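You operate a simulated robot arm through the tools that you are given. There is no shell and no other tool. Be economical: measure what you need, move in short steps, check, and stop when the job is done.

You run a simulated two-armed robot. Do the job below in one go: nothing can be reset, and whatever is moved stays where it is left.

TASK
Set the slim transmitter to 20 bar and zero it on the bench.
Fine: hold it steady while you work it; then back in the tray.

Only the result counts: the job must be done as asked and must still hold three seconds after the hand-in. Knocking over, shifting, dropping, spilling or breaking anything else fails it.

THE ROBOT
Two 7-joint arms with two-finger parallel grippers on one trunk, on a base that drives. Base frame: it is fixed to the floor where the robot stands at the start and does not move with it; the origin is under the middle of the robot, x ahead of it, y to its left, z up; the surface under the hand at the start is at about z = 0.75. Lengths are in m, angles in degrees, forces in N, time in s.
The left shoulder is at the start at [0.07, 0.163, 1.17], the right one opposite. With the tool pointing down near the work surface each hand reaches from about 0.36 to 0.88 m from the robot's upright axis, wherever it stands, measured 20 degrees to its own side. Places, roughly: black gland [2.5, -3.75, 0.75]; carton end of the tube bench [0.9, -0.3, 0.8]; flanged tube [2.25, -3.75, 0.75]; green plug (4x4x6 cm) [1.9, -3.6, 0.9]; green tab display [2.75, -3.75, 0.75]; inside of the two-handle tray [0.5, 0, 0.8]; level switch [2.5, -3.75, 0.75]; oil bottle [2, -3.75, 0.75]; orange driver [1.75, -3.75, 0.75]; orange tab display [2.5, -3.75, 1]; range dial [0.5, 0, 0.9]; round jig [2, -3.75, 0.75]; round sensor [2.25, -3.75, 0.75]; slim housing [2.5, -3.75, 0.75]; zero key [0.5, 0, 0.9]. Payload 3.43 kg a hand.
The TCP of each hand is the grasp point between the finger pads, 0.034 m short of the fingertips. In the tool frame z runs along the fingers and y along their closing line. Largest opening 0.128 m; finger width 0.024, thickness 0.012; the body of the gripper, 0.048 by 0.13 m, starts 0.096 m behind the TCP.
Orientation is that of the tool frame in the base frame, as a unit quaternion [x, y, z, w]. With the fingers straight down and closing along the base's y, the tool's x points along the base's -x, its y along +y and its z along -z.

THE INTERFACE
- The arms move only by the tool arm_command. It takes "left_motion", "right_motion" or both (then of equal length, played together; a hand with none holds still); each is a list of rows, each a list of 3 entries, a list of its own where there are three numbers: the shift along the tool's x, y, z in m, then the turn, a rotation vector about the tool's x, y, z in degrees, then the closure in counts, from 0 (fully open) to 255 (shut). In form: [[[dx, dy, dz], [rx, ry, rz], hand], ...]. A call has 1 to 8 rows; each row is the pose to reach, as a shift and turn from the pose commanded when the call began, along the tool's axes at that moment. A row lasts 0.2 s, in which the tool goes at most 0.05 m and 8.6 degrees; a call with a longer step from one row to the next is refused whole, and so is a gripper value outside its range. Where a pose cannot be reached the arm comes as near as it can. A force on the tool above 40 N (or 10 N above the force at the start of the call, whichever is more), or a blocked arm, ends the call early, and 0.2 s more pass. The fingers move at their own pace (about 0.153 m/s each) and stop on an object; they squeeze with about 37 N. The grip force told is the motor's: it shows also when the fingers shut on nothing. Time passes only in rows, and 0.2 s behind the last, so rows that repeat a pose let the fingers close. It gives the time, the measured TCP pose, the force on the tool (base axes), the opening and the grip force at its end, in the units of the frame above (readings bear some noise), with the torque about the TCP (base axes, N m) and any sound that the robot's microphone picked up.
- Cameras (640 x 400 px; columns grow to the right, rows downward): "scene" is now at [0.1377, 0.0071, 1.3912]; the picture's right is [0.07, -1.00, 0.00], its down [-0.62, -0.05, -0.79] and it looks along [0.78, 0.06, -0.62] (base axes); focal length 214 px, centre (320, 200). "left" rides on the left gripper at [0.076, 0.011, -0.16] in its tool frame; the picture's right is [-0.15, 0.99, 0.00], its down [-0.88, -0.13, -0.46] and it looks along [-0.45, -0.07, 0.89] (tool axes); focal length 234 px, centre (320, 200). "right" rides on the right gripper at [0.076, -0.011, -0.16] in its tool frame; the picture's right is [0.15, 0.99, 0.00], its down [-0.88, 0.13, -0.46] and it looks along [-0.45, 0.07, 0.89] (tool axes); focal length 234 px, centre (320, 200). There is no depth. A picture from a camera that has moved, and an enlarged one, comes with that camera's place and axes in the base frame and with its lens.
- get_image(camera): a new picture of that camera. It takes no simulated time.
- raise_lower(by): slides the trunk up (or, below 0, down) by that many m; the arms and the scene camera ride with it, the base frame stays. It gives what a move gives, with no picture.
- drive_base(legs): drives the robot by 1 to 6 legs, each [ahead, left, turn to the left] in m, m and degrees, along the robot's own axes; the way and the turn of a leg run together, so that a leg with both is an arc; at most 1.5 m and 180 degrees a leg. The arms and the cameras ride along, it lands a little off, and it stops where it bumps. It gives what a move gives.
- aim_head(pan, tilt): turns the head with the scene camera to pan (to the left, within 86 degrees either way) and tilt (down, from -29 to 69), counted from straight ahead of the robot. It gives what a move gives.
- zoom(camera, box): a new picture of the part [left, top, right, bottom] of that camera's present view, enlarged. It takes no simulated time.
- close_job(): hands the job in; it is judged then, once.

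Go step by step. Nothing tells you exact positions but the pictures and the camera data: compare them with the known pose of the tool, close in by small moves and look again before you grip or let go. The budget is 120 turns and 88 pictures, counting those below and the enlarged ones. Unless the task says otherwise, let go and move clear before handing in, and close with one line.

The tools are called as name(argument=value, ...) on one line, values as JSON. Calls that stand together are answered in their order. arm_command: Moves the arms, as the interface text tells. Its arguments: {"type":"object","properties":{"left_motion":{"type":"array"},"right_motion":{"type":"array"}},"required":[]} The other tools are called the same way: raise_lower (by) slides the trunk up or down; drive_base (legs) drives the base; aim_head (pan, tilt) turns the head that bears the scene camera; get_image (camera) takes a picture; zoom (camera, box) takes an enlarged picture of a part of a camera's view; close_job () hands the job in.

At the start:

```text
time_s: 0.0
left_tcp_pos: [0.4568, 0.2524, 1.2808]
left_tcp_rot: [-0.002, 1.0, 0.0, 0.0]
left_contact_force: [0.8, -0.6, 0.3]
left_torque: [-0.01, 0.04, 0.03]
left_gripper_width: 0.1281
left_finger_force: 0.0
right_tcp_pos: [0.5018, -0.1378, 1.2998]
right_tcp_rot: [0.0, 1.0, 0.0, 0.0]
right_contact_force: [0.5, -0.1, 0.9]
right_torque: [0.01, 0.02, -0.02]
right_gripper_width: 0.128
right_finger_force: 0.1
trunk travel left (down, up): [-0.65, 0.29]
robot x, y, heading: [-0.0001, 0.0005, 0.1]
head pan, tilt: [4.3, 38.3]
```

scene: 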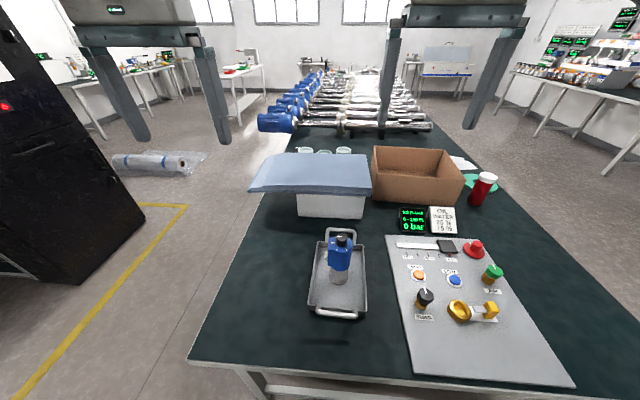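
right: 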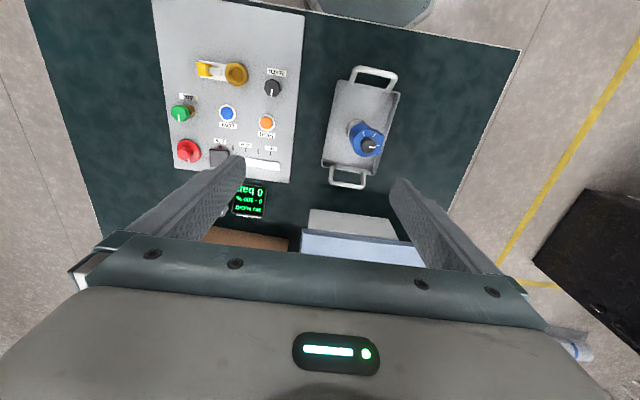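
left: 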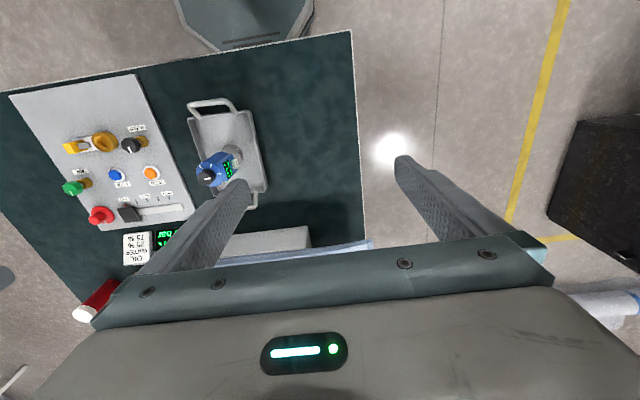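

I see a tray with a blue-headed slim transmitter on the bench ahead, a control panel on its right, and small displays behind. I'll zoom in on them to read the details.

zoom(camera="scene", box=[290, 215, 390, 325])

zoom(camera="scene", box=[380, 200, 540, 330])

zoom(camera="left", box=[170, 90, 280, 220])

zoom(camera="right", box=[150, 50, 410, 220])

```text
3.64 times, centred on (340, 270) of scene
camera zoom: at [0.1377, 0.0071, 1.3912], right [0.07, -1.0, 0.0], down [-0.62, -0.05, -0.79], along [0.78, 0.06, -0.62], focal length 780 px, centre (247, -54)
```

zoom: 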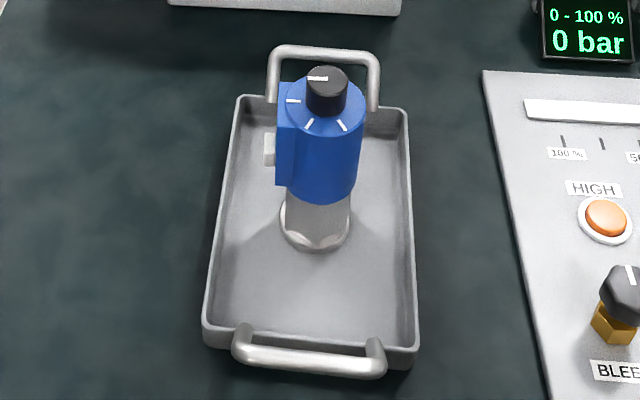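

```text
3.08 times, centred on (460, 265) of scene
camera zoom: at [0.1377, 0.0071, 1.3912], right [0.07, -1.0, 0.0], down [-0.62, -0.05, -0.79], along [0.78, 0.06, -0.62], focal length 660 px, centre (-111, 0)
```

zoom: 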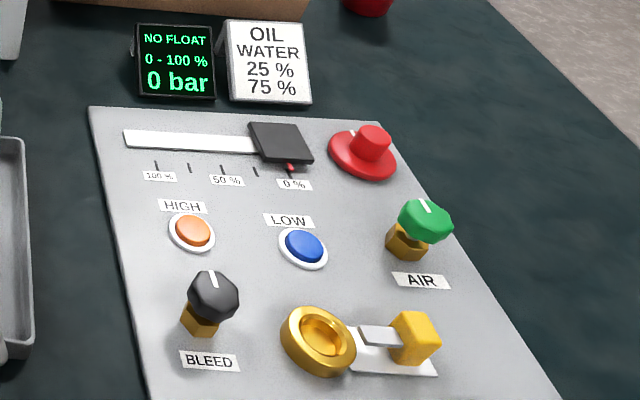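

```text
3.08 times, centred on (225, 155) of left
camera zoom: at [0.3801, 0.2634, 1.4414], right [0.15, 0.99, 0.0], down [0.88, -0.13, 0.46], along [0.45, -0.07, -0.89], focal length 720 px, centre (612, 338)
```

zoom: 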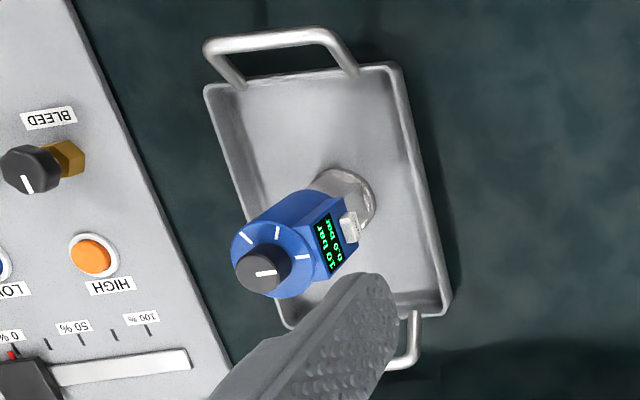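

```text
2.35 times, centred on (280, 135) of right
camera zoom: at [0.4259, -0.1497, 1.4602], right [-0.15, 0.99, 0.0], down [0.88, 0.13, 0.46], along [0.45, 0.07, -0.89], focal length 551 px, centre (414, 353)
```

zoom: 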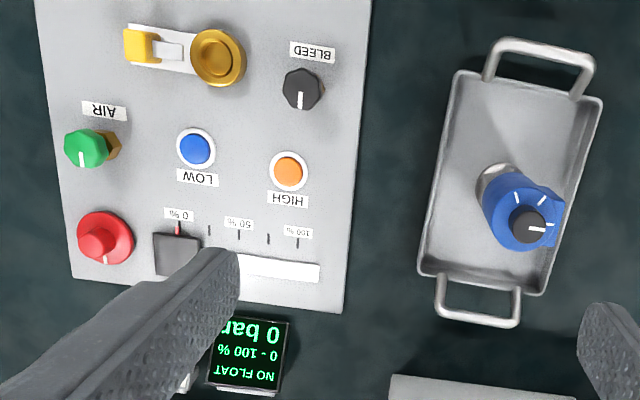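

The transmitter stands at about (0.535, -0.022), with the dial on top at z≈0.945 and the display and key block on its +y side. I'll zoom in closer to read the marks and display.

zoom(camera="left", box=[190, 135, 250, 195])

zoom(camera="right", box=[335, 105, 395, 165])

zoom(camera="scene", box=[315, 225, 365, 295])

```text
6.67 times, centred on (220, 165) of left
camera zoom: at [0.3801, 0.2634, 1.4414], right [0.15, 0.99, 0.0], down [0.88, -0.13, 0.46], along [0.45, -0.07, -0.89], focal length 1561 px, centre (987, 433)
```

zoom: 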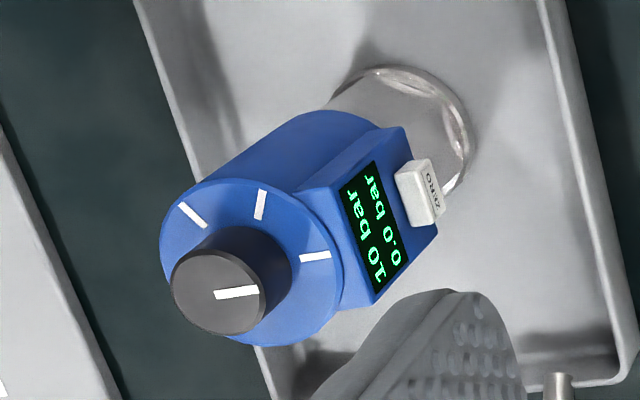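

```text
6.67 times, centred on (365, 135) of right
camera zoom: at [0.4259, -0.1497, 1.4602], right [-0.15, 0.99, 0.0], down [0.88, 0.13, 0.46], along [0.45, 0.07, -0.89], focal length 1561 px, centre (20, 633)
```

zoom: 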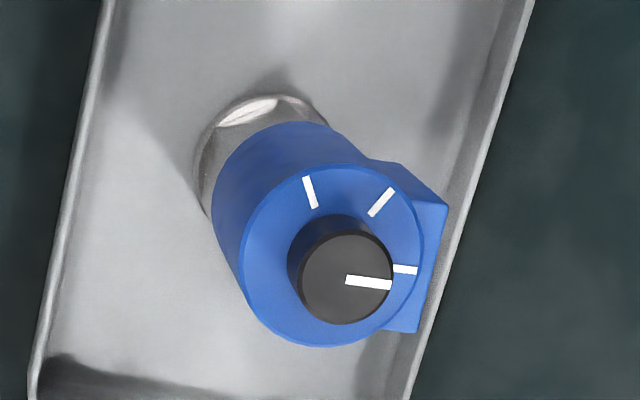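

```text
5.71 times, centred on (340, 260) of scene
camera zoom: at [0.1377, 0.0071, 1.3912], right [0.07, -1.0, 0.0], down [-0.62, -0.05, -0.79], along [0.78, 0.06, -0.62], focal length 1226 px, centre (206, -143)
```

zoom: 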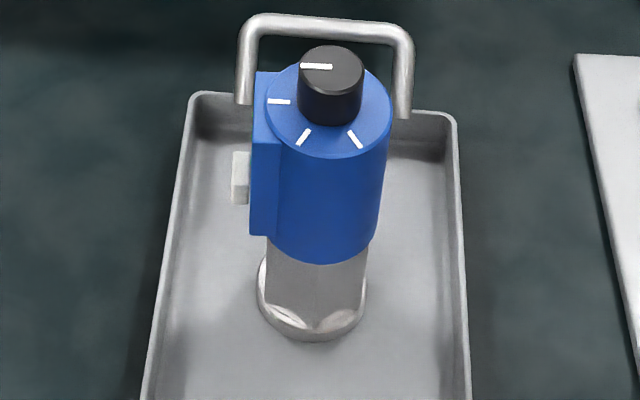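

The device display reads 10 bar range, with the dial on the first of three marks about 60° apart and the ZERO key on the +y face. I'll swing the right hand round to point at +y with its fingers closing along x, well clear of everything, so it can hold the head from the side.

arm_command(right_motion=[[[0, -0.02, 0.012], [-4.9, 4.9, 4.9], 0], [[0, -0.04, 0.024], [-9.8, 9.8, 9.8], 0], [[0, -0.06, 0.036], [-14.7, 14.7, 14.7], 0], [[0, -0.08, 0.048], [-19.6, 19.6, 19.6], 0], [[0, -0.1, 0.06], [-24.5, 24.5, 24.5], 0], [[0, -0.12, 0.072], [-29.4, 29.4, 29.4], 0], [[0, -0.14, 0.084], [-34.3, 34.3, 34.3], 0], [[0, -0.16, 0.096], [-39.2, 39.2, 39.2], 0]])

arm_command(right_motion=[[[0, 0, 0], [-4.9, 4.9, 4.9], 0], [[0, 0, 0], [-9.8, 9.8, 9.8], 0], [[0, 0, 0], [-14.7, 14.7, 14.7], 0], [[0, 0, 0], [-19.6, 19.6, 19.6], 0], [[0, 0, 0], [-24.5, 24.5, 24.5], 0], [[0, 0, 0], [-29.4, 29.4, 29.4], 0], [[0, 0, 0], [-30.1, 30.1, 30.1], 0]])

```text
time_s: 1.8
left_tcp_pos: [0.4564, 0.2509, 1.2828]
left_tcp_rot: [-0.001, 1.0, 0.001, 0.0]
left_contact_force: [0.0, 0.0, -0.1]
left_torque: [0.06, 0.0, -0.01]
left_gripper_width: 0.1281
left_finger_force: 0.0
right_tcp_pos: [0.5028, -0.3016, 1.2054]
right_tcp_rot: [0.323, 0.828, 0.324, -0.324]
right_contact_force: [-0.4, -0.3, -1.1]
right_torque: [0.0, -0.04, -0.02]
right_gripper_width: 0.1282
right_finger_force: 0.1
trunk travel left (down, up): [-0.65, 0.29]
robot x, y, heading: [-0.0017, 0.0013, -0.1]
head pan, tilt: [4.3, 38.3]
```

```text
time_s: 3.4
left_tcp_pos: [0.4561, 0.2531, 1.2818]
left_tcp_rot: [-0.001, 1.0, 0.001, 0.0]
left_contact_force: [1.4, 0.3, 0.2]
left_torque: [0.02, -0.01, 0.0]
left_gripper_width: 0.1279
left_finger_force: 0.1
right_tcp_pos: [0.5037, -0.2985, 1.2043]
right_tcp_rot: [-0.501, -0.498, -0.5, 0.501]
right_contact_force: [0.6, -0.3, 0.3]
right_torque: [0.01, -0.02, 0.0]
right_gripper_width: 0.1281
right_finger_force: 0.1
trunk travel left (down, up): [-0.65, 0.29]
robot x, y, heading: [-0.0012, -0.0032, -0.2]
head pan, tilt: [4.3, 38.3]
```

The right hand now points at +y. Next I'll lower it to a pre-grasp point beside the head with a slight downward pitch, then look.

arm_command(right_motion=[[[-0.04, 0.005, 0.014], [0, -2, 0], 0], [[-0.08, 0.01, 0.028], [0, -4, 0], 0], [[-0.12, 0.015, 0.042], [0, -6, 0], 0], [[-0.16, 0.02, 0.056], [0, -8, 0], 0], [[-0.2, 0.025, 0.07], [0, -10, 0], 0], [[-0.24, 0.03, 0.084], [0, -12, 0], 0], [[-0.28, 0.032, 0.1], [0, -14, 0], 0], [[-0.28, 0.032, 0.1], [0, -14, 0], 0]])

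get_image(camera="scene")

get_image(camera="right")

```text
time_s: 5.2
left_tcp_pos: [0.456, 0.2537, 1.2814]
left_tcp_rot: [-0.001, 1.0, 0.0, 0.001]
left_contact_force: [0.2, -0.1, 0.6]
left_torque: [0.02, -0.02, -0.03]
left_gripper_width: 0.128
left_finger_force: 0.2
right_tcp_pos: [0.5363, -0.1967, 0.9233]
right_tcp_rot: [0.557, 0.557, 0.435, -0.436]
right_contact_force: [0.6, -0.4, -0.2]
right_torque: [0.03, 0.01, 0.06]
right_gripper_width: 0.128
right_finger_force: 0.1
trunk travel left (down, up): [-0.65, 0.29]
robot x, y, heading: [-0.0, -0.0025, -0.1]
head pan, tilt: [4.3, 38.3]
```

```text
77 pictures are left
camera scene: at [0.1374, 0.0069, 1.3913], right [0.07, -1.0, 0.0], down [-0.62, -0.05, -0.79], along [0.78, 0.06, -0.62], focal length 214 px, centre (320, 200)
```

scene: 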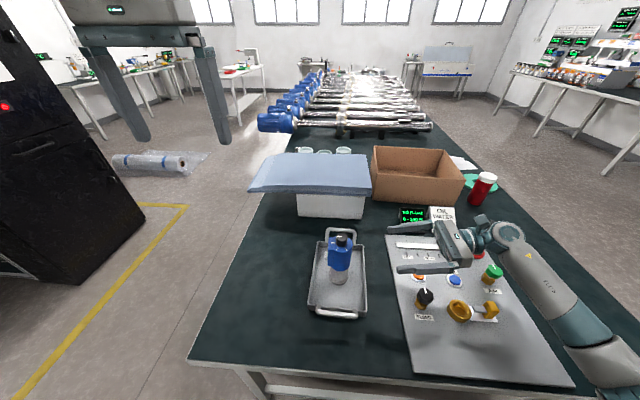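

```text
76 pictures are left
camera right: at [0.5239, -0.3329, 1.0368], right [0.99, 0.04, 0.14], down [0.13, -0.66, -0.74], along [0.07, 0.75, -0.65], focal length 234 px, centre (320, 200)
```

right: 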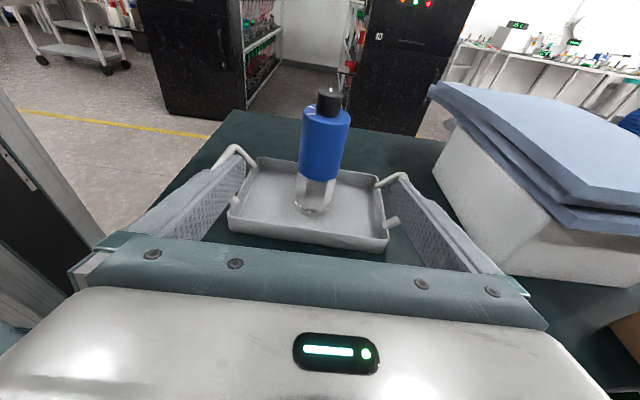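

The head is centred between the fingers to within a few mm. I'll advance straight around it with the fingers open and check.

arm_command(right_motion=[[[0.002, 0.002, 0.04], [0, 0, 0], 0], [[0.004, 0.003, 0.08], [0, 0, 0], 0], [[0.006, 0.003, 0.12], [0, 0, 0], 0], [[0.0086, 0.003, 0.15], [0, 0, 0], 0], [[0.0086, 0.003, 0.172], [0, 0, 0], 0], [[0.0086, 0.003, 0.172], [0, 0, 0], 0]])

zoom(camera="scene", box=[280, 200, 440, 330])

get_image(camera="right")

```text
time_s: 6.6
left_tcp_pos: [0.4562, 0.2523, 1.2811]
left_tcp_rot: [-0.001, 1.0, 0.001, -0.001]
left_contact_force: [0.1, 0.1, -0.4]
left_torque: [-0.01, 0.0, 0.02]
left_gripper_width: 0.1281
left_finger_force: 0.2
right_tcp_pos: [0.5373, -0.0292, 0.8888]
right_tcp_rot: [0.558, 0.557, 0.435, -0.435]
right_contact_force: [0.0, -0.2, -0.1]
right_torque: [-0.01, -0.01, 0.0]
right_gripper_width: 0.1283
right_finger_force: 0.1
trunk travel left (down, up): [-0.65, 0.29]
robot x, y, heading: [0.003, -0.0007, 0.0]
head pan, tilt: [4.3, 38.3]
```

```text
3.08 times, centred on (360, 265) of scene
camera zoom: at [0.1376, 0.0068, 1.3912], right [0.07, -1.0, 0.0], down [-0.62, -0.05, -0.79], along [0.78, 0.06, -0.62], focal length 660 px, centre (197, 0)
```

zoom: 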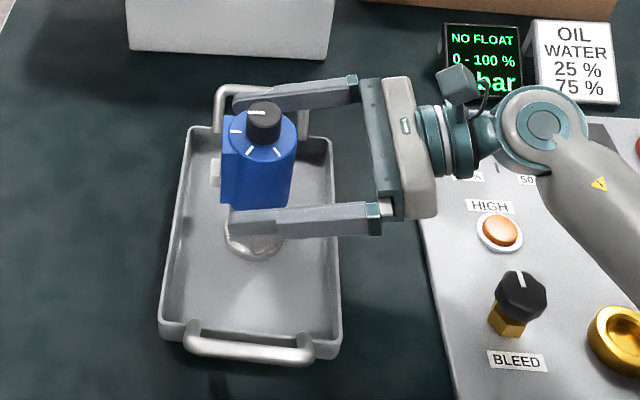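

```text
74 pictures are left
camera right: at [0.5258, -0.1655, 1.0022], right [0.99, 0.04, 0.14], down [0.13, -0.66, -0.74], along [0.07, 0.75, -0.65], focal length 234 px, centre (320, 200)
```

right: 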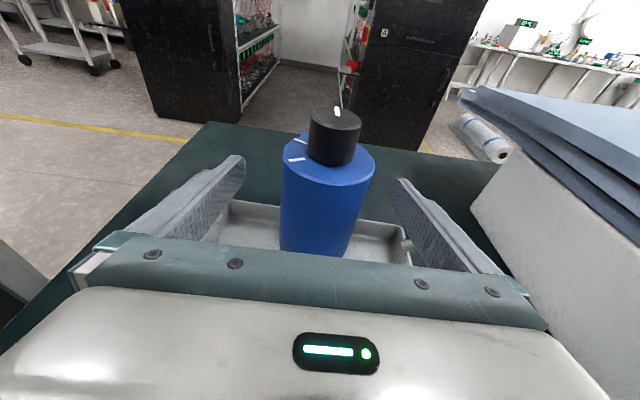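

It's centred, so I'll close the right hand on the head.

arm_command(right_motion=[[[0, 0.001, 0], [0, 0, 0], 80], [[0, 0.001, 0], [0, 0, 0], 255], [[0, 0.001, 0], [0, 0, 0], 255], [[0, 0.001, 0], [0, 0, 0], 255], [[0, 0.001, 0], [0, 0, 0], 255]])

zoom(camera="scene", box=[280, 200, 440, 330])

```text
time_s: 7.8
left_tcp_pos: [0.4559, 0.2538, 1.2823]
left_tcp_rot: [-0.001, 1.0, 0.0, 0.0]
left_contact_force: [-0.3, 0.2, -0.9]
left_torque: [0.01, -0.02, 0.0]
left_gripper_width: 0.1279
left_finger_force: 0.2
right_tcp_pos: [0.5387, -0.03, 0.8891]
right_tcp_rot: [0.557, 0.557, 0.435, -0.435]
right_contact_force: [1.2, 1.0, 1.3]
right_torque: [0.18, -0.22, 0.01]
right_gripper_width: 0.063
right_finger_force: 23.8
trunk travel left (down, up): [-0.65, 0.29]
robot x, y, heading: [-0.0037, -0.0012, -0.0]
head pan, tilt: [4.3, 38.3]
```

```text
3.08 times, centred on (360, 265) of scene
camera zoom: at [0.1377, 0.0072, 1.3913], right [0.07, -1.0, 0.0], down [-0.62, -0.05, -0.79], along [0.78, 0.06, -0.62], focal length 660 px, centre (197, 0)
```

zoom: 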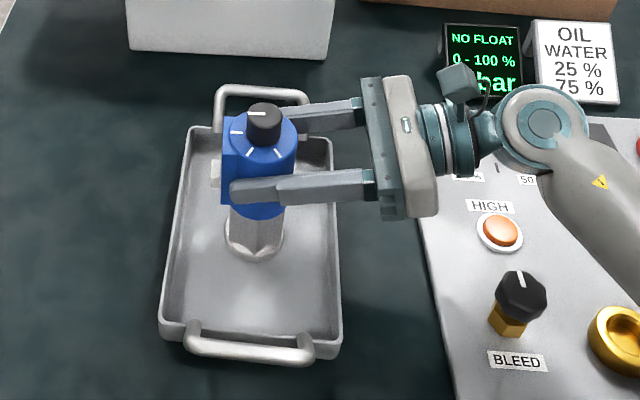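

The grip is firm at 0.063 m. I'll lift the transmitter over the tray wall and carry it to the clear bench on the left at y≈0.155.

arm_command(right_motion=[[[0.02, 0, -0.005], [0, 0, 0], 255], [[0.045, 0, -0.011], [0, 0, 0], 255], [[0.068, 0, -0.017], [0, 0, 0], 255], [[0.077, 0, 0.019], [0, 0, 0], 255], [[0.0865, 0, 0.057], [0, 0, 0], 255], [[0.096, 0, 0.095], [0, 0, 0], 255], [[0.105, 0, 0.133], [0, 0, 0], 255], [[0.1128, 0, 0.1625], [0, 0, 0], 255]])

zoom(camera="scene", box=[200, 180, 440, 330])

```text
time_s: 9.6
left_tcp_pos: [0.4579, 0.2538, 1.2807]
left_tcp_rot: [-0.001, 1.0, 0.0, 0.0]
left_contact_force: [-0.3, 0.0, -0.5]
left_torque: [-0.02, -0.01, 0.0]
left_gripper_width: 0.1279
left_finger_force: 0.0
right_tcp_pos: [0.5386, 0.1579, 0.96]
right_tcp_rot: [0.559, 0.557, 0.435, -0.435]
right_contact_force: [0.2, -0.3, -5.5]
right_torque: [-0.04, -0.15, -0.06]
right_gripper_width: 0.0633
right_finger_force: 24.0
trunk travel left (down, up): [-0.65, 0.29]
robot x, y, heading: [0.0015, -0.0004, 0.1]
head pan, tilt: [4.3, 38.3]
```

```text
2.67 times, centred on (320, 255) of scene
camera zoom: at [0.1383, 0.0082, 1.3912], right [0.07, -1.0, 0.0], down [-0.62, -0.05, -0.78], along [0.78, 0.06, -0.62], focal length 572 px, centre (320, 53)
```

zoom: 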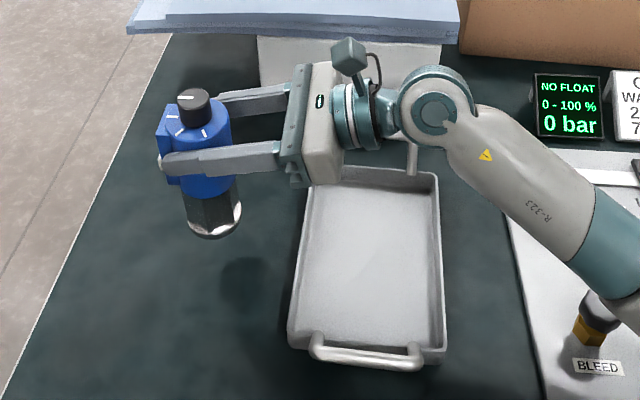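

It clears the tray and sits over open bench. I'll lower it gently until it touches.

arm_command(right_motion=[[[-0.03, 0, 0.0075], [0, 0, 0], 255], [[-0.05, 0, 0.0125], [0, 0, 0], 255], [[-0.061, 0, 0.015], [0, 0, 0], 255], [[-0.067, 0, 0.0167], [0, 0, 0], 255], [[-0.07, 0, 0.0174], [0, 0, 0], 255], [[-0.07, 0, 0.0174], [0, 0, 0], 255]])

zoom(camera="scene", box=[200, 180, 360, 330])

```text
time_s: 11.0
left_tcp_pos: [0.4552, 0.2529, 1.2824]
left_tcp_rot: [-0.001, 1.0, 0.0, 0.0]
left_contact_force: [-0.2, 0.1, -0.3]
left_torque: [-0.02, 0.01, 0.01]
left_gripper_width: 0.1278
left_finger_force: 0.0
right_tcp_pos: [0.5398, 0.156, 0.8905]
right_tcp_rot: [0.556, 0.555, 0.44, -0.435]
right_contact_force: [3.6, 0.6, 18.8]
right_torque: [0.18, 0.58, 0.08]
right_gripper_width: 0.0636
right_finger_force: 24.2
trunk travel left (down, up): [-0.65, 0.29]
robot x, y, heading: [0.0036, 0.001, 0.0]
head pan, tilt: [4.3, 38.3]
```

```text
2.67 times, centred on (280, 255) of scene
camera zoom: at [0.1365, 0.0065, 1.3916], right [0.07, -1.0, 0.0], down [-0.62, -0.05, -0.79], along [0.78, 0.06, -0.62], focal length 572 px, centre (427, 53)
```

zoom: 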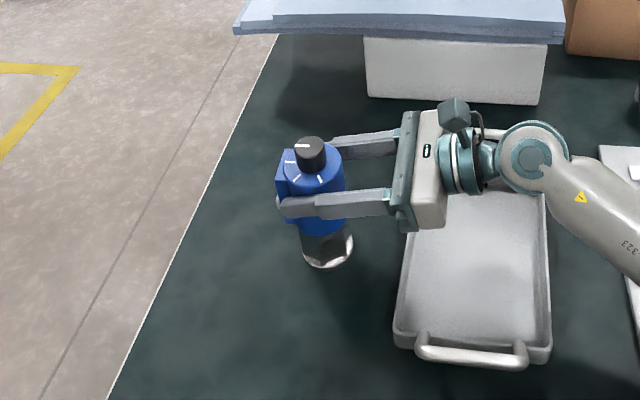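

It's down on the bench and pressed slightly hard, so I'll ease off 2 mm. Meanwhile I'll bring the left hand over the dial, part-closed and pre-rotated 30° clockwise.

arm_command(left_motion=[[[-0.014, -0.015, 0.036], [0, 0, 5], 60], [[-0.028, -0.029, 0.073], [0, 0, 10], 130], [[-0.042, -0.044, 0.11], [0, 0, 15], 130], [[-0.056, -0.058, 0.146], [0, 0, 20], 130], [[-0.07, -0.073, 0.183], [0, 0, 25], 130], [[-0.083, -0.088, 0.22], [0, 0, 30], 130], [[-0.083, -0.088, 0.22], [0, 0, 30], 130]], right_motion=[[[0.001, 0, 0], [0, 0, 0], 255], [[0.002, 0, -0.0005], [0, 0, 0], 255], [[0.002, 0, -0.0005], [0, 0, 0], 255], [[0.002, 0, -0.0005], [0, 0, 0], 255], [[0.002, 0, -0.0005], [0, 0, 0], 255], [[0.002, 0, -0.0005], [0, 0, 0], 255], [[0.002, 0, -0.0005], [0, 0, 0], 255]])

get_image(camera="left")

zoom(camera="scene", box=[200, 170, 360, 270])

get_image(camera="right")

```text
time_s: 12.6
left_tcp_pos: [0.5402, 0.1662, 1.061]
left_tcp_rot: [0.259, 0.966, 0.0, 0.0]
left_contact_force: [-0.3, -0.2, 1.3]
left_torque: [0.0, -0.03, 0.01]
left_gripper_width: 0.0626
left_finger_force: 0.1
right_tcp_pos: [0.5387, 0.1549, 0.8914]
right_tcp_rot: [0.558, 0.557, 0.435, -0.435]
right_contact_force: [3.9, 2.2, 6.5]
right_torque: [0.08, -0.64, 0.07]
right_gripper_width: 0.0633
right_finger_force: 24.1
trunk travel left (down, up): [-0.65, 0.29]
robot x, y, heading: [0.0007, 0.0016, 0.1]
head pan, tilt: [4.3, 38.3]
```

```text
70 pictures are left
camera left: at [0.4791, 0.2136, 1.2212], right [0.62, 0.78, 0.0], down [0.7, -0.55, 0.46], along [0.36, -0.28, -0.89], focal length 234 px, centre (320, 200)
```

left: 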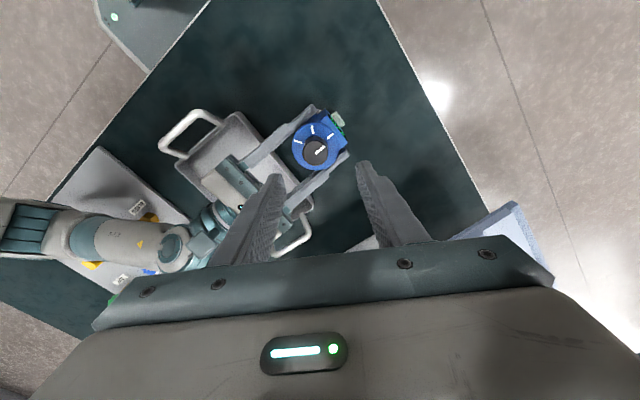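

```text
4.00 times, centred on (280, 220) of scene
camera zoom: at [0.1373, 0.0075, 1.3912], right [0.07, -1.0, 0.0], down [-0.62, -0.05, -0.79], along [0.78, 0.06, -0.62], focal length 858 px, centre (480, 120)
```

zoom: 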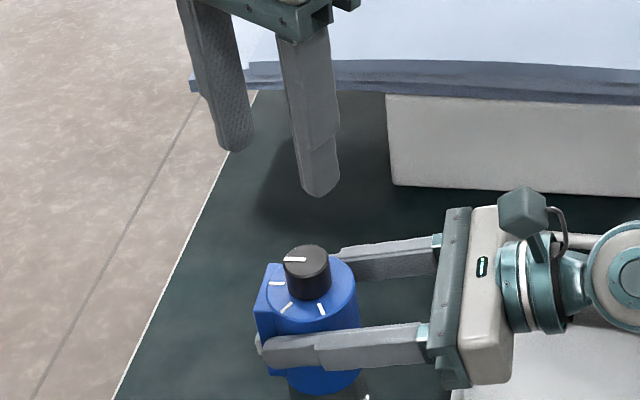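

```text
68 pictures are left
camera right: at [0.5264, 0.0186, 1.0031], right [0.99, 0.04, 0.14], down [0.13, -0.66, -0.74], along [0.07, 0.75, -0.65], focal length 234 px, centre (320, 200)
```

right: 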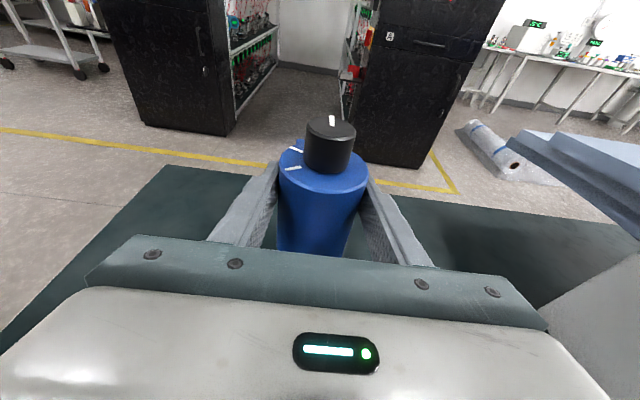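

The dial is at about (0.537, 0.163) with its top at z≈0.947, and the left hand is just above it. I'll lower so the fingertips straddle the dial and look before closing.

arm_command(left_motion=[[[0.0007, -0.002, 0.03], [0, 0, 0], 130], [[0.0007, -0.0027, 0.06], [0, 0, 0], 130], [[0.0007, -0.0027, 0.08], [0, 0, 0], 130], [[0.0007, -0.0027, 0.094], [0, 0, 0], 130], [[0.0007, -0.0027, 0.094], [0, 0, 0], 130]])

zoom(camera="scene", box=[220, 190, 340, 270])

zoom(camera="left", box=[240, 90, 400, 210])

zoom(camera="right", box=[250, 60, 410, 180])

```text
time_s: 13.8
left_tcp_pos: [0.5363, 0.1622, 0.9676]
left_tcp_rot: [0.258, 0.966, 0.0, 0.0]
left_contact_force: [-0.2, -0.6, -0.6]
left_torque: [-0.01, -0.01, -0.03]
left_gripper_width: 0.0627
left_finger_force: 0.1
right_tcp_pos: [0.5387, 0.1552, 0.8914]
right_tcp_rot: [0.557, 0.557, 0.435, -0.436]
right_contact_force: [-0.7, -0.4, 0.7]
right_torque: [-0.11, -0.16, -0.03]
right_gripper_width: 0.0632
right_finger_force: 24.1
trunk travel left (down, up): [-0.65, 0.29]
robot x, y, heading: [0.0009, -0.0014, -0.0]
head pan, tilt: [4.3, 38.3]
```

```text
5.00 times, centred on (280, 230) of scene
camera zoom: at [0.1375, 0.007, 1.3912], right [0.07, -1.0, 0.0], down [-0.62, -0.05, -0.79], along [0.78, 0.06, -0.62], focal length 1072 px, centre (520, 50)
```

zoom: 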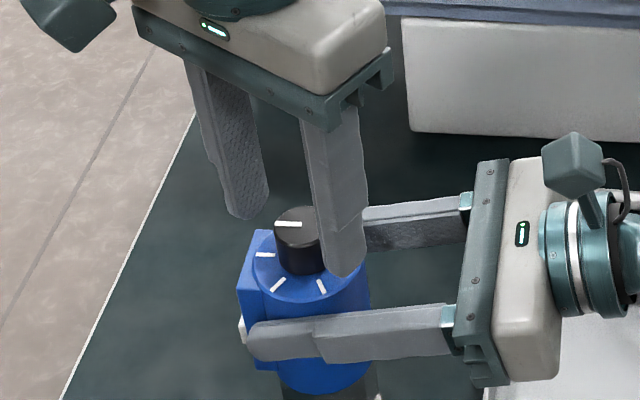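

```text
3.33 times, centred on (320, 150) of left
camera zoom: at [0.4761, 0.2097, 1.1272], right [0.62, 0.78, 0.0], down [0.7, -0.55, 0.46], along [0.36, -0.28, -0.89], focal length 781 px, centre (320, 367)
```

zoom: 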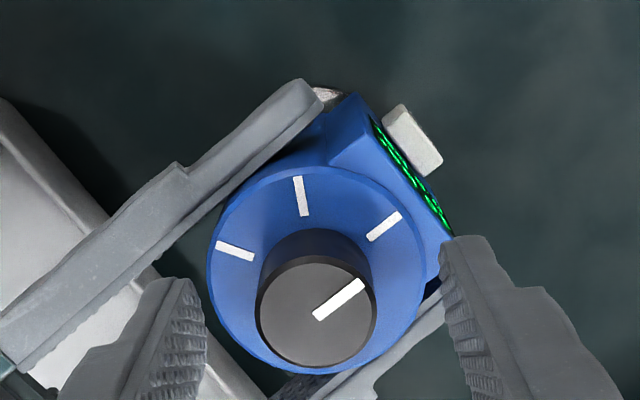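

```text
3.33 times, centred on (330, 120) of right
camera zoom: at [0.5265, 0.0184, 1.0031], right [0.99, 0.04, 0.14], down [0.13, -0.66, -0.74], along [0.07, 0.75, -0.65], focal length 781 px, centre (287, 467)
```

zoom: 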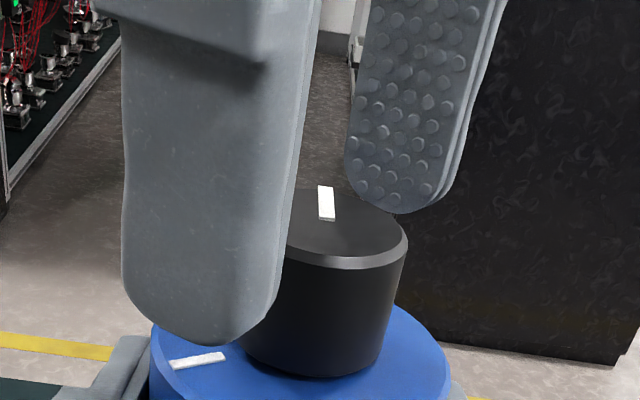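

The dial is centred between the fingertips and the pointer lines up with the first mark. I'll lower 3 mm and close on the dial.

arm_command(left_motion=[[[0, 0, 0.003], [0, 0, 0], 130], [[0, 0, 0.003], [0, 0, 0], 180], [[0, 0, 0.003], [0, 0, 0], 255], [[0, 0, 0.003], [0, 0, 0], 255], [[0, 0, 0.003], [0, 0, 0], 255]])

zoom(camera="scene", box=[220, 190, 340, 270])

```text
time_s: 15.0
left_tcp_pos: [0.5355, 0.1622, 0.9642]
left_tcp_rot: [0.258, 0.966, -0.001, 0.001]
left_contact_force: [-5.7, -10.4, 2.4]
left_torque: [-0.51, -0.11, -0.05]
left_gripper_width: 0.0311
left_finger_force: 23.5
right_tcp_pos: [0.5392, 0.1551, 0.8895]
right_tcp_rot: [0.557, 0.557, 0.435, -0.436]
right_contact_force: [4.8, 10.4, -5.5]
right_torque: [-0.26, 0.77, -0.02]
right_gripper_width: 0.0633
right_finger_force: 24.2
trunk travel left (down, up): [-0.65, 0.29]
robot x, y, heading: [-0.0028, -0.0022, -0.2]
head pan, tilt: [4.3, 38.3]
```

```text
5.00 times, centred on (280, 230) of scene
camera zoom: at [0.1377, 0.0071, 1.3912], right [0.07, -1.0, 0.0], down [-0.62, -0.05, -0.79], along [0.78, 0.06, -0.62], focal length 1072 px, centre (520, 50)
```

zoom: 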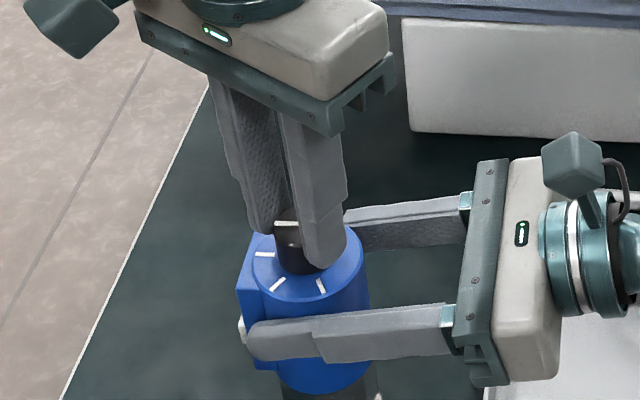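

The dial is gripped at 0.031 m. I'll turn it one mark counter-clockwise (60°) with a small shift to relieve the side force, then read the display.

arm_command(left_motion=[[[0, -0.0015, 0], [0, 0, -7.5], 255], [[0, -0.0015, 0], [0, 0, -15], 255], [[0, -0.0015, 0], [0, 0, -22.5], 255], [[0, -0.0015, 0], [0, 0, -30], 255], [[0, -0.0015, 0], [0, 0, -37.5], 255], [[0, -0.0015, 0], [0, 0, -45], 255], [[0, -0.0015, 0], [0, 0, -52.5], 255], [[0, -0.0015, 0], [0, 0, -60], 255]])

zoom(camera="scene", box=[220, 190, 340, 270])

zoom(camera="left", box=[240, 90, 400, 210])

```text
time_s: 16.8
left_tcp_pos: [0.5362, 0.1607, 0.9648]
left_tcp_rot: [-0.261, 0.965, -0.001, 0.0]
left_contact_force: [-5.4, -15.2, 9.2]
left_torque: [-0.77, 0.33, -0.1]
left_gripper_width: 0.0306
left_finger_force: 23.9
right_tcp_pos: [0.5393, 0.1545, 0.8916]
right_tcp_rot: [0.557, 0.557, 0.436, -0.435]
right_contact_force: [10.4, 15.6, -5.1]
right_torque: [-0.02, -0.45, -0.11]
right_gripper_width: 0.0632
right_finger_force: 23.8
trunk travel left (down, up): [-0.65, 0.29]
robot x, y, heading: [-0.0005, -0.0001, -0.2]
head pan, tilt: [4.3, 38.3]
```

```text
5.00 times, centred on (280, 230) of scene
camera zoom: at [0.1378, 0.007, 1.3914], right [0.07, -1.0, 0.0], down [-0.62, -0.05, -0.79], along [0.78, 0.06, -0.62], focal length 1072 px, centre (520, 50)
```

zoom: 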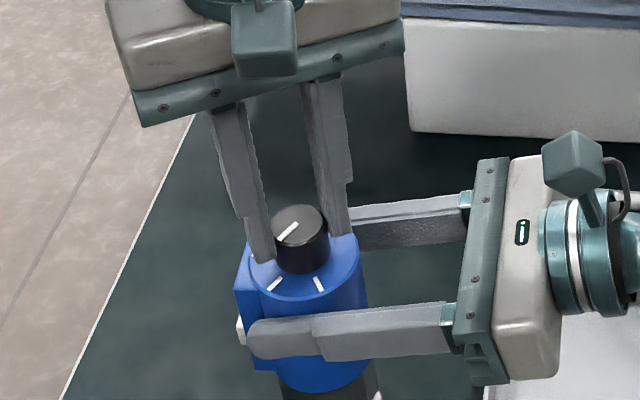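

```text
3.33 times, centred on (320, 150) of left
camera zoom: at [0.4654, 0.1323, 1.1247], right [-0.37, 0.93, 0.0], down [0.83, 0.33, 0.46], along [0.42, 0.17, -0.89], focal length 781 px, centre (320, 367)
```

zoom: 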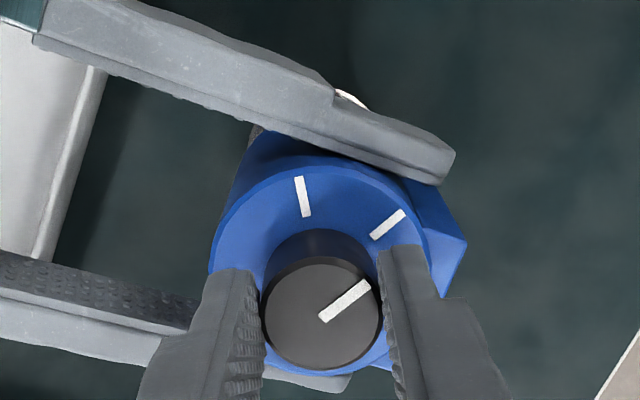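

The pointer followed and now sits near the second mark, about 4–5° short. I'll nudge it 4.5° more, then open, lift, and look at the display.

arm_command(left_motion=[[[0.0007, -0.0013, 0], [0, 0, -2.5], 255], [[0.0007, -0.0013, 0], [0, 0, -4.5], 255], [[0.0007, -0.0013, 0], [0, 0, -4.5], 255]])

zoom(camera="left", box=[240, 90, 400, 210])

```text
time_s: 17.6
left_tcp_pos: [0.5367, 0.1604, 0.9648]
left_tcp_rot: [-0.298, 0.954, 0.0, 0.0]
left_contact_force: [-1.6, -4.0, 11.6]
left_torque: [-0.02, -0.18, -0.02]
left_gripper_width: 0.031
left_finger_force: 24.4
right_tcp_pos: [0.5388, 0.1553, 0.8905]
right_tcp_rot: [0.557, 0.557, 0.436, -0.436]
right_contact_force: [8.3, 5.9, -1.1]
right_torque: [0.45, -0.69, -0.26]
right_gripper_width: 0.0634
right_finger_force: 24.0
trunk travel left (down, up): [-0.65, 0.29]
robot x, y, heading: [-0.001, -0.0008, -0.1]
head pan, tilt: [4.3, 38.3]
```

```text
3.33 times, centred on (320, 150) of left
camera zoom: at [0.4679, 0.1259, 1.1245], right [-0.44, 0.9, 0.0], down [0.8, 0.39, 0.46], along [0.41, 0.2, -0.89], focal length 781 px, centre (320, 367)
```

zoom: 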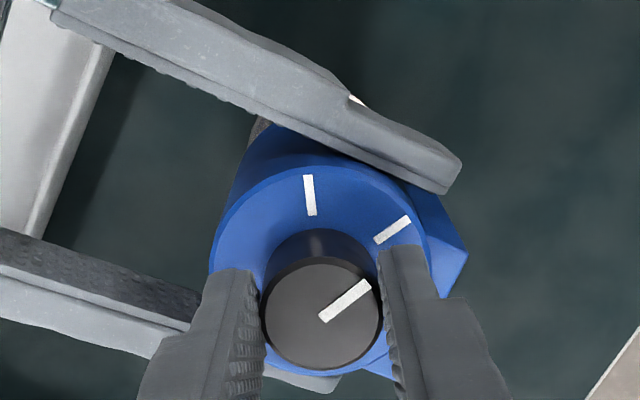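

Pointer and second mark are now parallel. I'll release the dial, lift clear, and start turning the left hand toward pointing at −y.

arm_command(left_motion=[[[0, 0, 0], [0, 0, 0], 130], [[0, 0, 0], [0, 0, 0], 120], [[0, 0, -0.04], [0, 0, 0], 120], [[0, 0, -0.08], [0, 0, 0], 120], [[0, 0, -0.12], [0, 0, -8], 120], [[0, 0, -0.16], [0, 0, -16], 120], [[0, 0, -0.18], [0, 0, -24], 120], [[0, 0, -0.18], [0, 0, -32], 120]])

zoom(camera="scene", box=[220, 190, 340, 270])

```text
time_s: 19.4
left_tcp_pos: [0.5351, 0.1599, 1.1448]
left_tcp_rot: [-0.549, 0.836, 0.0, -0.001]
left_contact_force: [-0.6, 0.1, -0.6]
left_torque: [0.02, 0.0, 0.0]
left_gripper_width: 0.0677
left_finger_force: 0.1
right_tcp_pos: [0.5376, 0.1541, 0.8909]
right_tcp_rot: [0.557, 0.557, 0.435, -0.436]
right_contact_force: [0.9, -1.5, 3.1]
right_torque: [0.0, -0.09, -0.03]
right_gripper_width: 0.0632
right_finger_force: 24.0
trunk travel left (down, up): [-0.65, 0.29]
robot x, y, heading: [0.0017, 0.002, -0.1]
head pan, tilt: [4.3, 38.3]
```

```text
5.00 times, centred on (280, 230) of scene
camera zoom: at [0.1374, 0.0067, 1.3913], right [0.07, -1.0, 0.0], down [-0.62, -0.05, -0.79], along [0.78, 0.06, -0.62], focal length 1072 px, centre (520, 50)
```

zoom: 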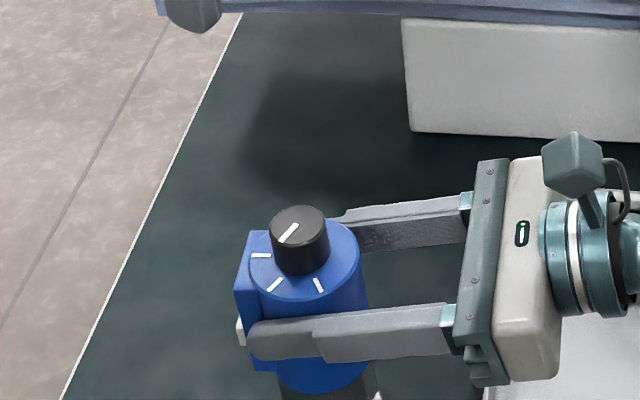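

The dial now points at the second mark. I'll move the left hand out to +y and finish squaring it.

arm_command(left_motion=[[[-0.036, 0.016, 0], [0, 0, -8], 180], [[-0.073, 0.032, 0], [0, 0, -16], 255], [[-0.11, 0.048, 0], [0, 0, -23.4], 255], [[-0.147, 0.064, 0], [0, 0, -23.4], 255], [[-0.184, 0.079, 0], [0, 0, -23.4], 255], [[-0.202, 0.087, 0], [0, 0, -23.4], 255]])

arm_command(left_motion=[[[0, 0, 0], [0, 8.5, 0], 255], [[0, 0, 0], [0, 17, 0], 255], [[0, 0, 0], [0, 25.5, 0], 255], [[0, 0, 0], [0, 34, 0], 255], [[0, 0, 0], [0, 42.5, 0], 255], [[0, 0, 0], [0, 51, 0], 255], [[0, 0, 0], [0, 59.5, 0], 255], [[0, 0, 0], [0, 68, 0], 255]])

get_image(camera="left")

```text
time_s: 20.8
left_tcp_pos: [0.5361, 0.3807, 1.1445]
left_tcp_rot: [-0.707, 0.707, 0.0, 0.0]
left_contact_force: [-0.4, -0.2, -0.8]
left_torque: [0.02, -0.01, -0.02]
left_gripper_width: 0.0
left_finger_force: 33.0
right_tcp_pos: [0.539, 0.1547, 0.8905]
right_tcp_rot: [0.558, 0.557, 0.436, -0.435]
right_contact_force: [-0.5, -1.0, 0.6]
right_torque: [0.08, -0.04, -0.02]
right_gripper_width: 0.0633
right_finger_force: 23.8
trunk travel left (down, up): [-0.65, 0.29]
robot x, y, heading: [-0.0013, 0.0024, 0.0]
head pan, tilt: [4.3, 38.3]
```

```text
time_s: 22.6
left_tcp_pos: [0.5362, 0.3798, 1.1434]
left_tcp_rot: [-0.585, 0.586, -0.397, -0.396]
left_contact_force: [1.3, 0.4, 0.4]
left_torque: [0.01, -0.02, 0.01]
left_gripper_width: 0.0
left_finger_force: 32.7
right_tcp_pos: [0.5395, 0.1548, 0.8896]
right_tcp_rot: [0.558, 0.557, 0.435, -0.435]
right_contact_force: [-0.1, 0.8, -1.6]
right_torque: [0.18, 0.05, 0.03]
right_gripper_width: 0.0634
right_finger_force: 23.5
trunk travel left (down, up): [-0.65, 0.29]
robot x, y, heading: [0.0006, 0.0009, 0.0]
head pan, tilt: [4.3, 38.3]
```

```text
59 pictures are left
camera left: at [0.525, 0.5003, 1.2747], right [-0.99, 0.05, -0.14], down [0.13, 0.75, -0.65], along [0.07, -0.66, -0.75], focal length 234 px, centre (320, 200)
```

left: 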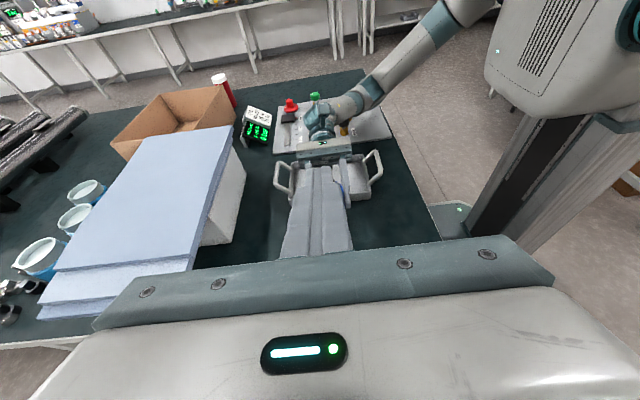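

The closed fingers hide the transmitter from here. I'll lower the left hand level with the head so its camera can see the display face.

arm_command(left_motion=[[[-0.04, 0, 0.018], [0, 0, 0], 255], [[-0.08, 0, 0.036], [0, 0, 0], 255], [[-0.12, 0, 0.054], [0, 0, 0], 255], [[-0.16, 0, 0.072], [0, 0, 0], 255], [[-0.2, 0, 0.09], [0, 0, 0], 255], [[-0.24, 0, 0.108], [0, 0, 0], 255], [[-0.24, 0, 0.108], [0, 0, 0], 255]])

get_image(camera="left")

get_image(camera="scene")

```text
time_s: 24.2
left_tcp_pos: [0.5386, 0.3711, 0.8825]
left_tcp_rot: [-0.586, 0.587, -0.395, -0.396]
left_contact_force: [-0.1, 0.6, 0.0]
left_torque: [0.01, 0.0, -0.02]
left_gripper_width: 0.0
left_finger_force: 32.5
right_tcp_pos: [0.539, 0.1556, 0.891]
right_tcp_rot: [0.557, 0.557, 0.435, -0.435]
right_contact_force: [-0.6, -0.9, 0.0]
right_torque: [0.02, 0.06, -0.03]
right_gripper_width: 0.0631
right_finger_force: 24.1
trunk travel left (down, up): [-0.65, 0.29]
robot x, y, heading: [-0.0005, -0.001, -0.1]
head pan, tilt: [4.3, 38.3]
```

```text
58 pictures are left
camera left: at [0.526, 0.489, 1.0133], right [-0.99, 0.06, -0.14], down [0.13, 0.75, -0.65], along [0.07, -0.66, -0.75], focal length 234 px, centre (320, 200)
```

left: 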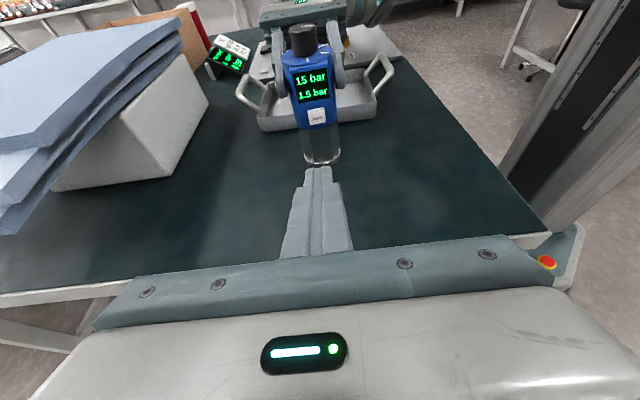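

```text
57 pictures are left
camera scene: at [0.1377, 0.0071, 1.3912], right [0.07, -1.0, 0.0], down [-0.62, -0.05, -0.79], along [0.78, 0.06, -0.62], focal length 214 px, centre (320, 200)
```

scene: 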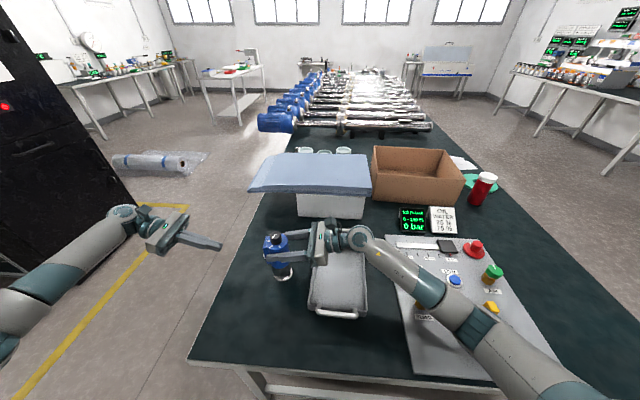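

zoom(camera="left", box=[275, 15, 355, 175])

```text
2.50 times, centred on (315, 95) of left
camera zoom: at [0.526, 0.489, 1.0133], right [-0.99, 0.06, -0.14], down [0.13, 0.75, -0.65], along [0.07, -0.66, -0.75], focal length 585 px, centre (332, 462)
```

zoom: 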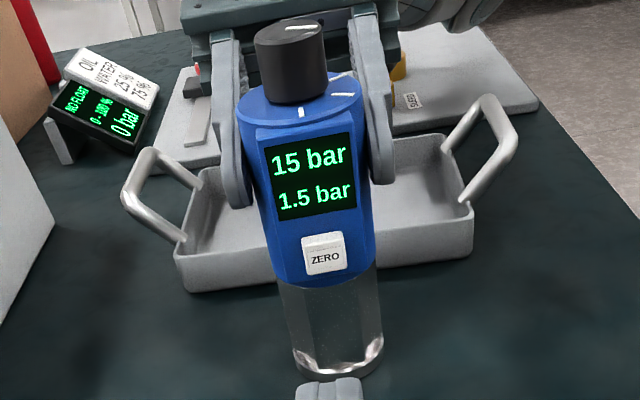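

The display reads "15 bar / 1.5 bar", so the marks are 10, 15 and 20, and the dial needs one more step to the third mark. I'll raise the left hand, turn it down again and bring it back over the dial.

arm_command(left_motion=[[[0.023, 0, -0.009], [0, -8.5, 0], 255], [[0.046, 0, -0.018], [0, -17, 0], 255], [[0.069, 0, -0.028], [0, -25.5, 0], 255], [[0.092, 0, -0.037], [0, -34, 0], 255], [[0.115, 0, -0.046], [0, -42.5, 0], 255], [[0.138, 0, -0.056], [0, -51, 0], 255], [[0.161, 0, -0.065], [0, -59.5, 0], 255], [[0.185, 0, -0.075], [0, -68, 0], 255]])

arm_command(left_motion=[[[0.026, 0, 0], [0, 0, 7.5], 130], [[0.052, 0, 0], [0, 0, 15], 130], [[0.078, 0, 0], [0, 0, 22.5], 130], [[0.104, 0, 0], [0, 0, 30], 130], [[0.13, 0, 0], [0, 0, 37.5], 130], [[0.156, 0, 0], [0, 0, 45], 130], [[0.182, 0, 0], [0, 0, 52.5], 130], [[0.208, 0.001, 0], [0, 0, 60], 130]])

get_image(camera="left")

```text
time_s: 26.0
left_tcp_pos: [0.5377, 0.3703, 1.0818]
left_tcp_rot: [0.707, -0.707, -0.001, -0.001]
left_contact_force: [0.9, -0.4, -0.5]
left_torque: [0.03, 0.02, -0.01]
left_gripper_width: 0.0002
left_finger_force: 32.7
right_tcp_pos: [0.5371, 0.1557, 0.8904]
right_tcp_rot: [0.558, 0.556, 0.436, -0.435]
right_contact_force: [-0.9, -2.2, 1.3]
right_torque: [-0.12, -0.01, -0.06]
right_gripper_width: 0.0633
right_finger_force: 23.9
trunk travel left (down, up): [-0.65, 0.29]
robot x, y, heading: [0.0009, -0.0004, 0.1]
head pan, tilt: [4.3, 38.3]
```

```text
time_s: 27.8
left_tcp_pos: [0.5353, 0.1596, 1.0796]
left_tcp_rot: [-0.258, 0.966, 0.0, 0.0]
left_contact_force: [0.5, -0.6, 0.5]
left_torque: [0.04, 0.0, -0.02]
left_gripper_width: 0.0628
left_finger_force: 0.0
right_tcp_pos: [0.5389, 0.1544, 0.8903]
right_tcp_rot: [0.557, 0.557, 0.435, -0.436]
right_contact_force: [-1.4, -0.4, 2.9]
right_torque: [0.1, 0.11, 0.06]
right_gripper_width: 0.0633
right_finger_force: 23.8
trunk travel left (down, up): [-0.65, 0.29]
robot x, y, heading: [-0.0003, 0.001, 0.0]
head pan, tilt: [4.3, 38.3]
```

```text
55 pictures are left
camera left: at [0.4639, 0.1314, 1.2408], right [-0.37, 0.93, 0.0], down [0.83, 0.33, 0.46], along [0.42, 0.17, -0.89], focal length 234 px, centre (320, 200)
```

left: 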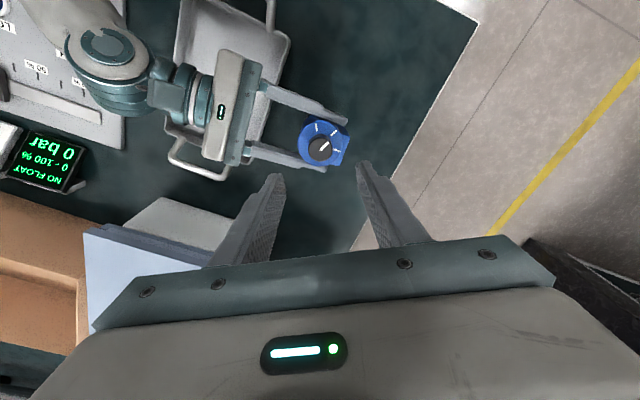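

The hand is right over the dial at the position that balanced before. I'll lower it open, then check.

arm_command(left_motion=[[[-0.0009, -0.0005, 0.04], [0, 0, 0], 130], [[-0.0009, -0.0005, 0.08], [0, 0, 0], 130], [[-0.0009, -0.0005, 0.1], [0, 0, 0], 130], [[-0.0009, -0.0005, 0.1155], [0, 0, 0], 130], [[-0.0009, -0.0005, 0.1155], [0, 0, 0], 130]])

zoom(camera="left", box=[240, 90, 400, 210])

```text
time_s: 29.0
left_tcp_pos: [0.5368, 0.1615, 0.9654]
left_tcp_rot: [-0.258, 0.966, 0.0, 0.001]
left_contact_force: [0.3, -0.1, 0.0]
left_torque: [-0.02, 0.0, 0.02]
left_gripper_width: 0.0627
left_finger_force: 0.0
right_tcp_pos: [0.5385, 0.1548, 0.8897]
right_tcp_rot: [0.557, 0.557, 0.435, -0.436]
right_contact_force: [-1.7, -1.8, 0.7]
right_torque: [-0.01, 0.1, 0.02]
right_gripper_width: 0.0633
right_finger_force: 24.1
trunk travel left (down, up): [-0.65, 0.29]
robot x, y, heading: [0.0026, 0.0009, 0.2]
head pan, tilt: [4.3, 38.3]
```

```text
3.33 times, centred on (320, 150) of left
camera zoom: at [0.4659, 0.1323, 1.125], right [-0.37, 0.93, 0.0], down [0.83, 0.33, 0.46], along [0.42, 0.17, -0.89], focal length 781 px, centre (320, 367)
```

zoom: 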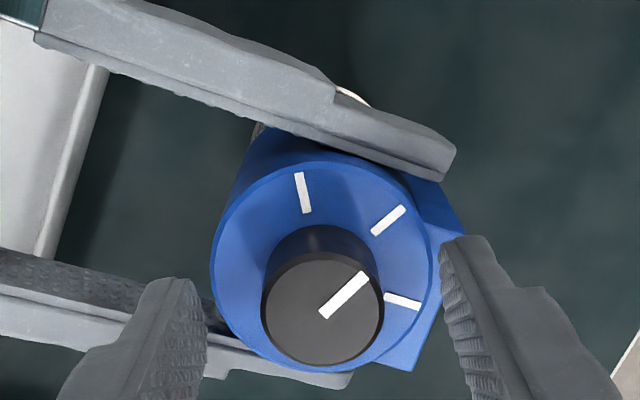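

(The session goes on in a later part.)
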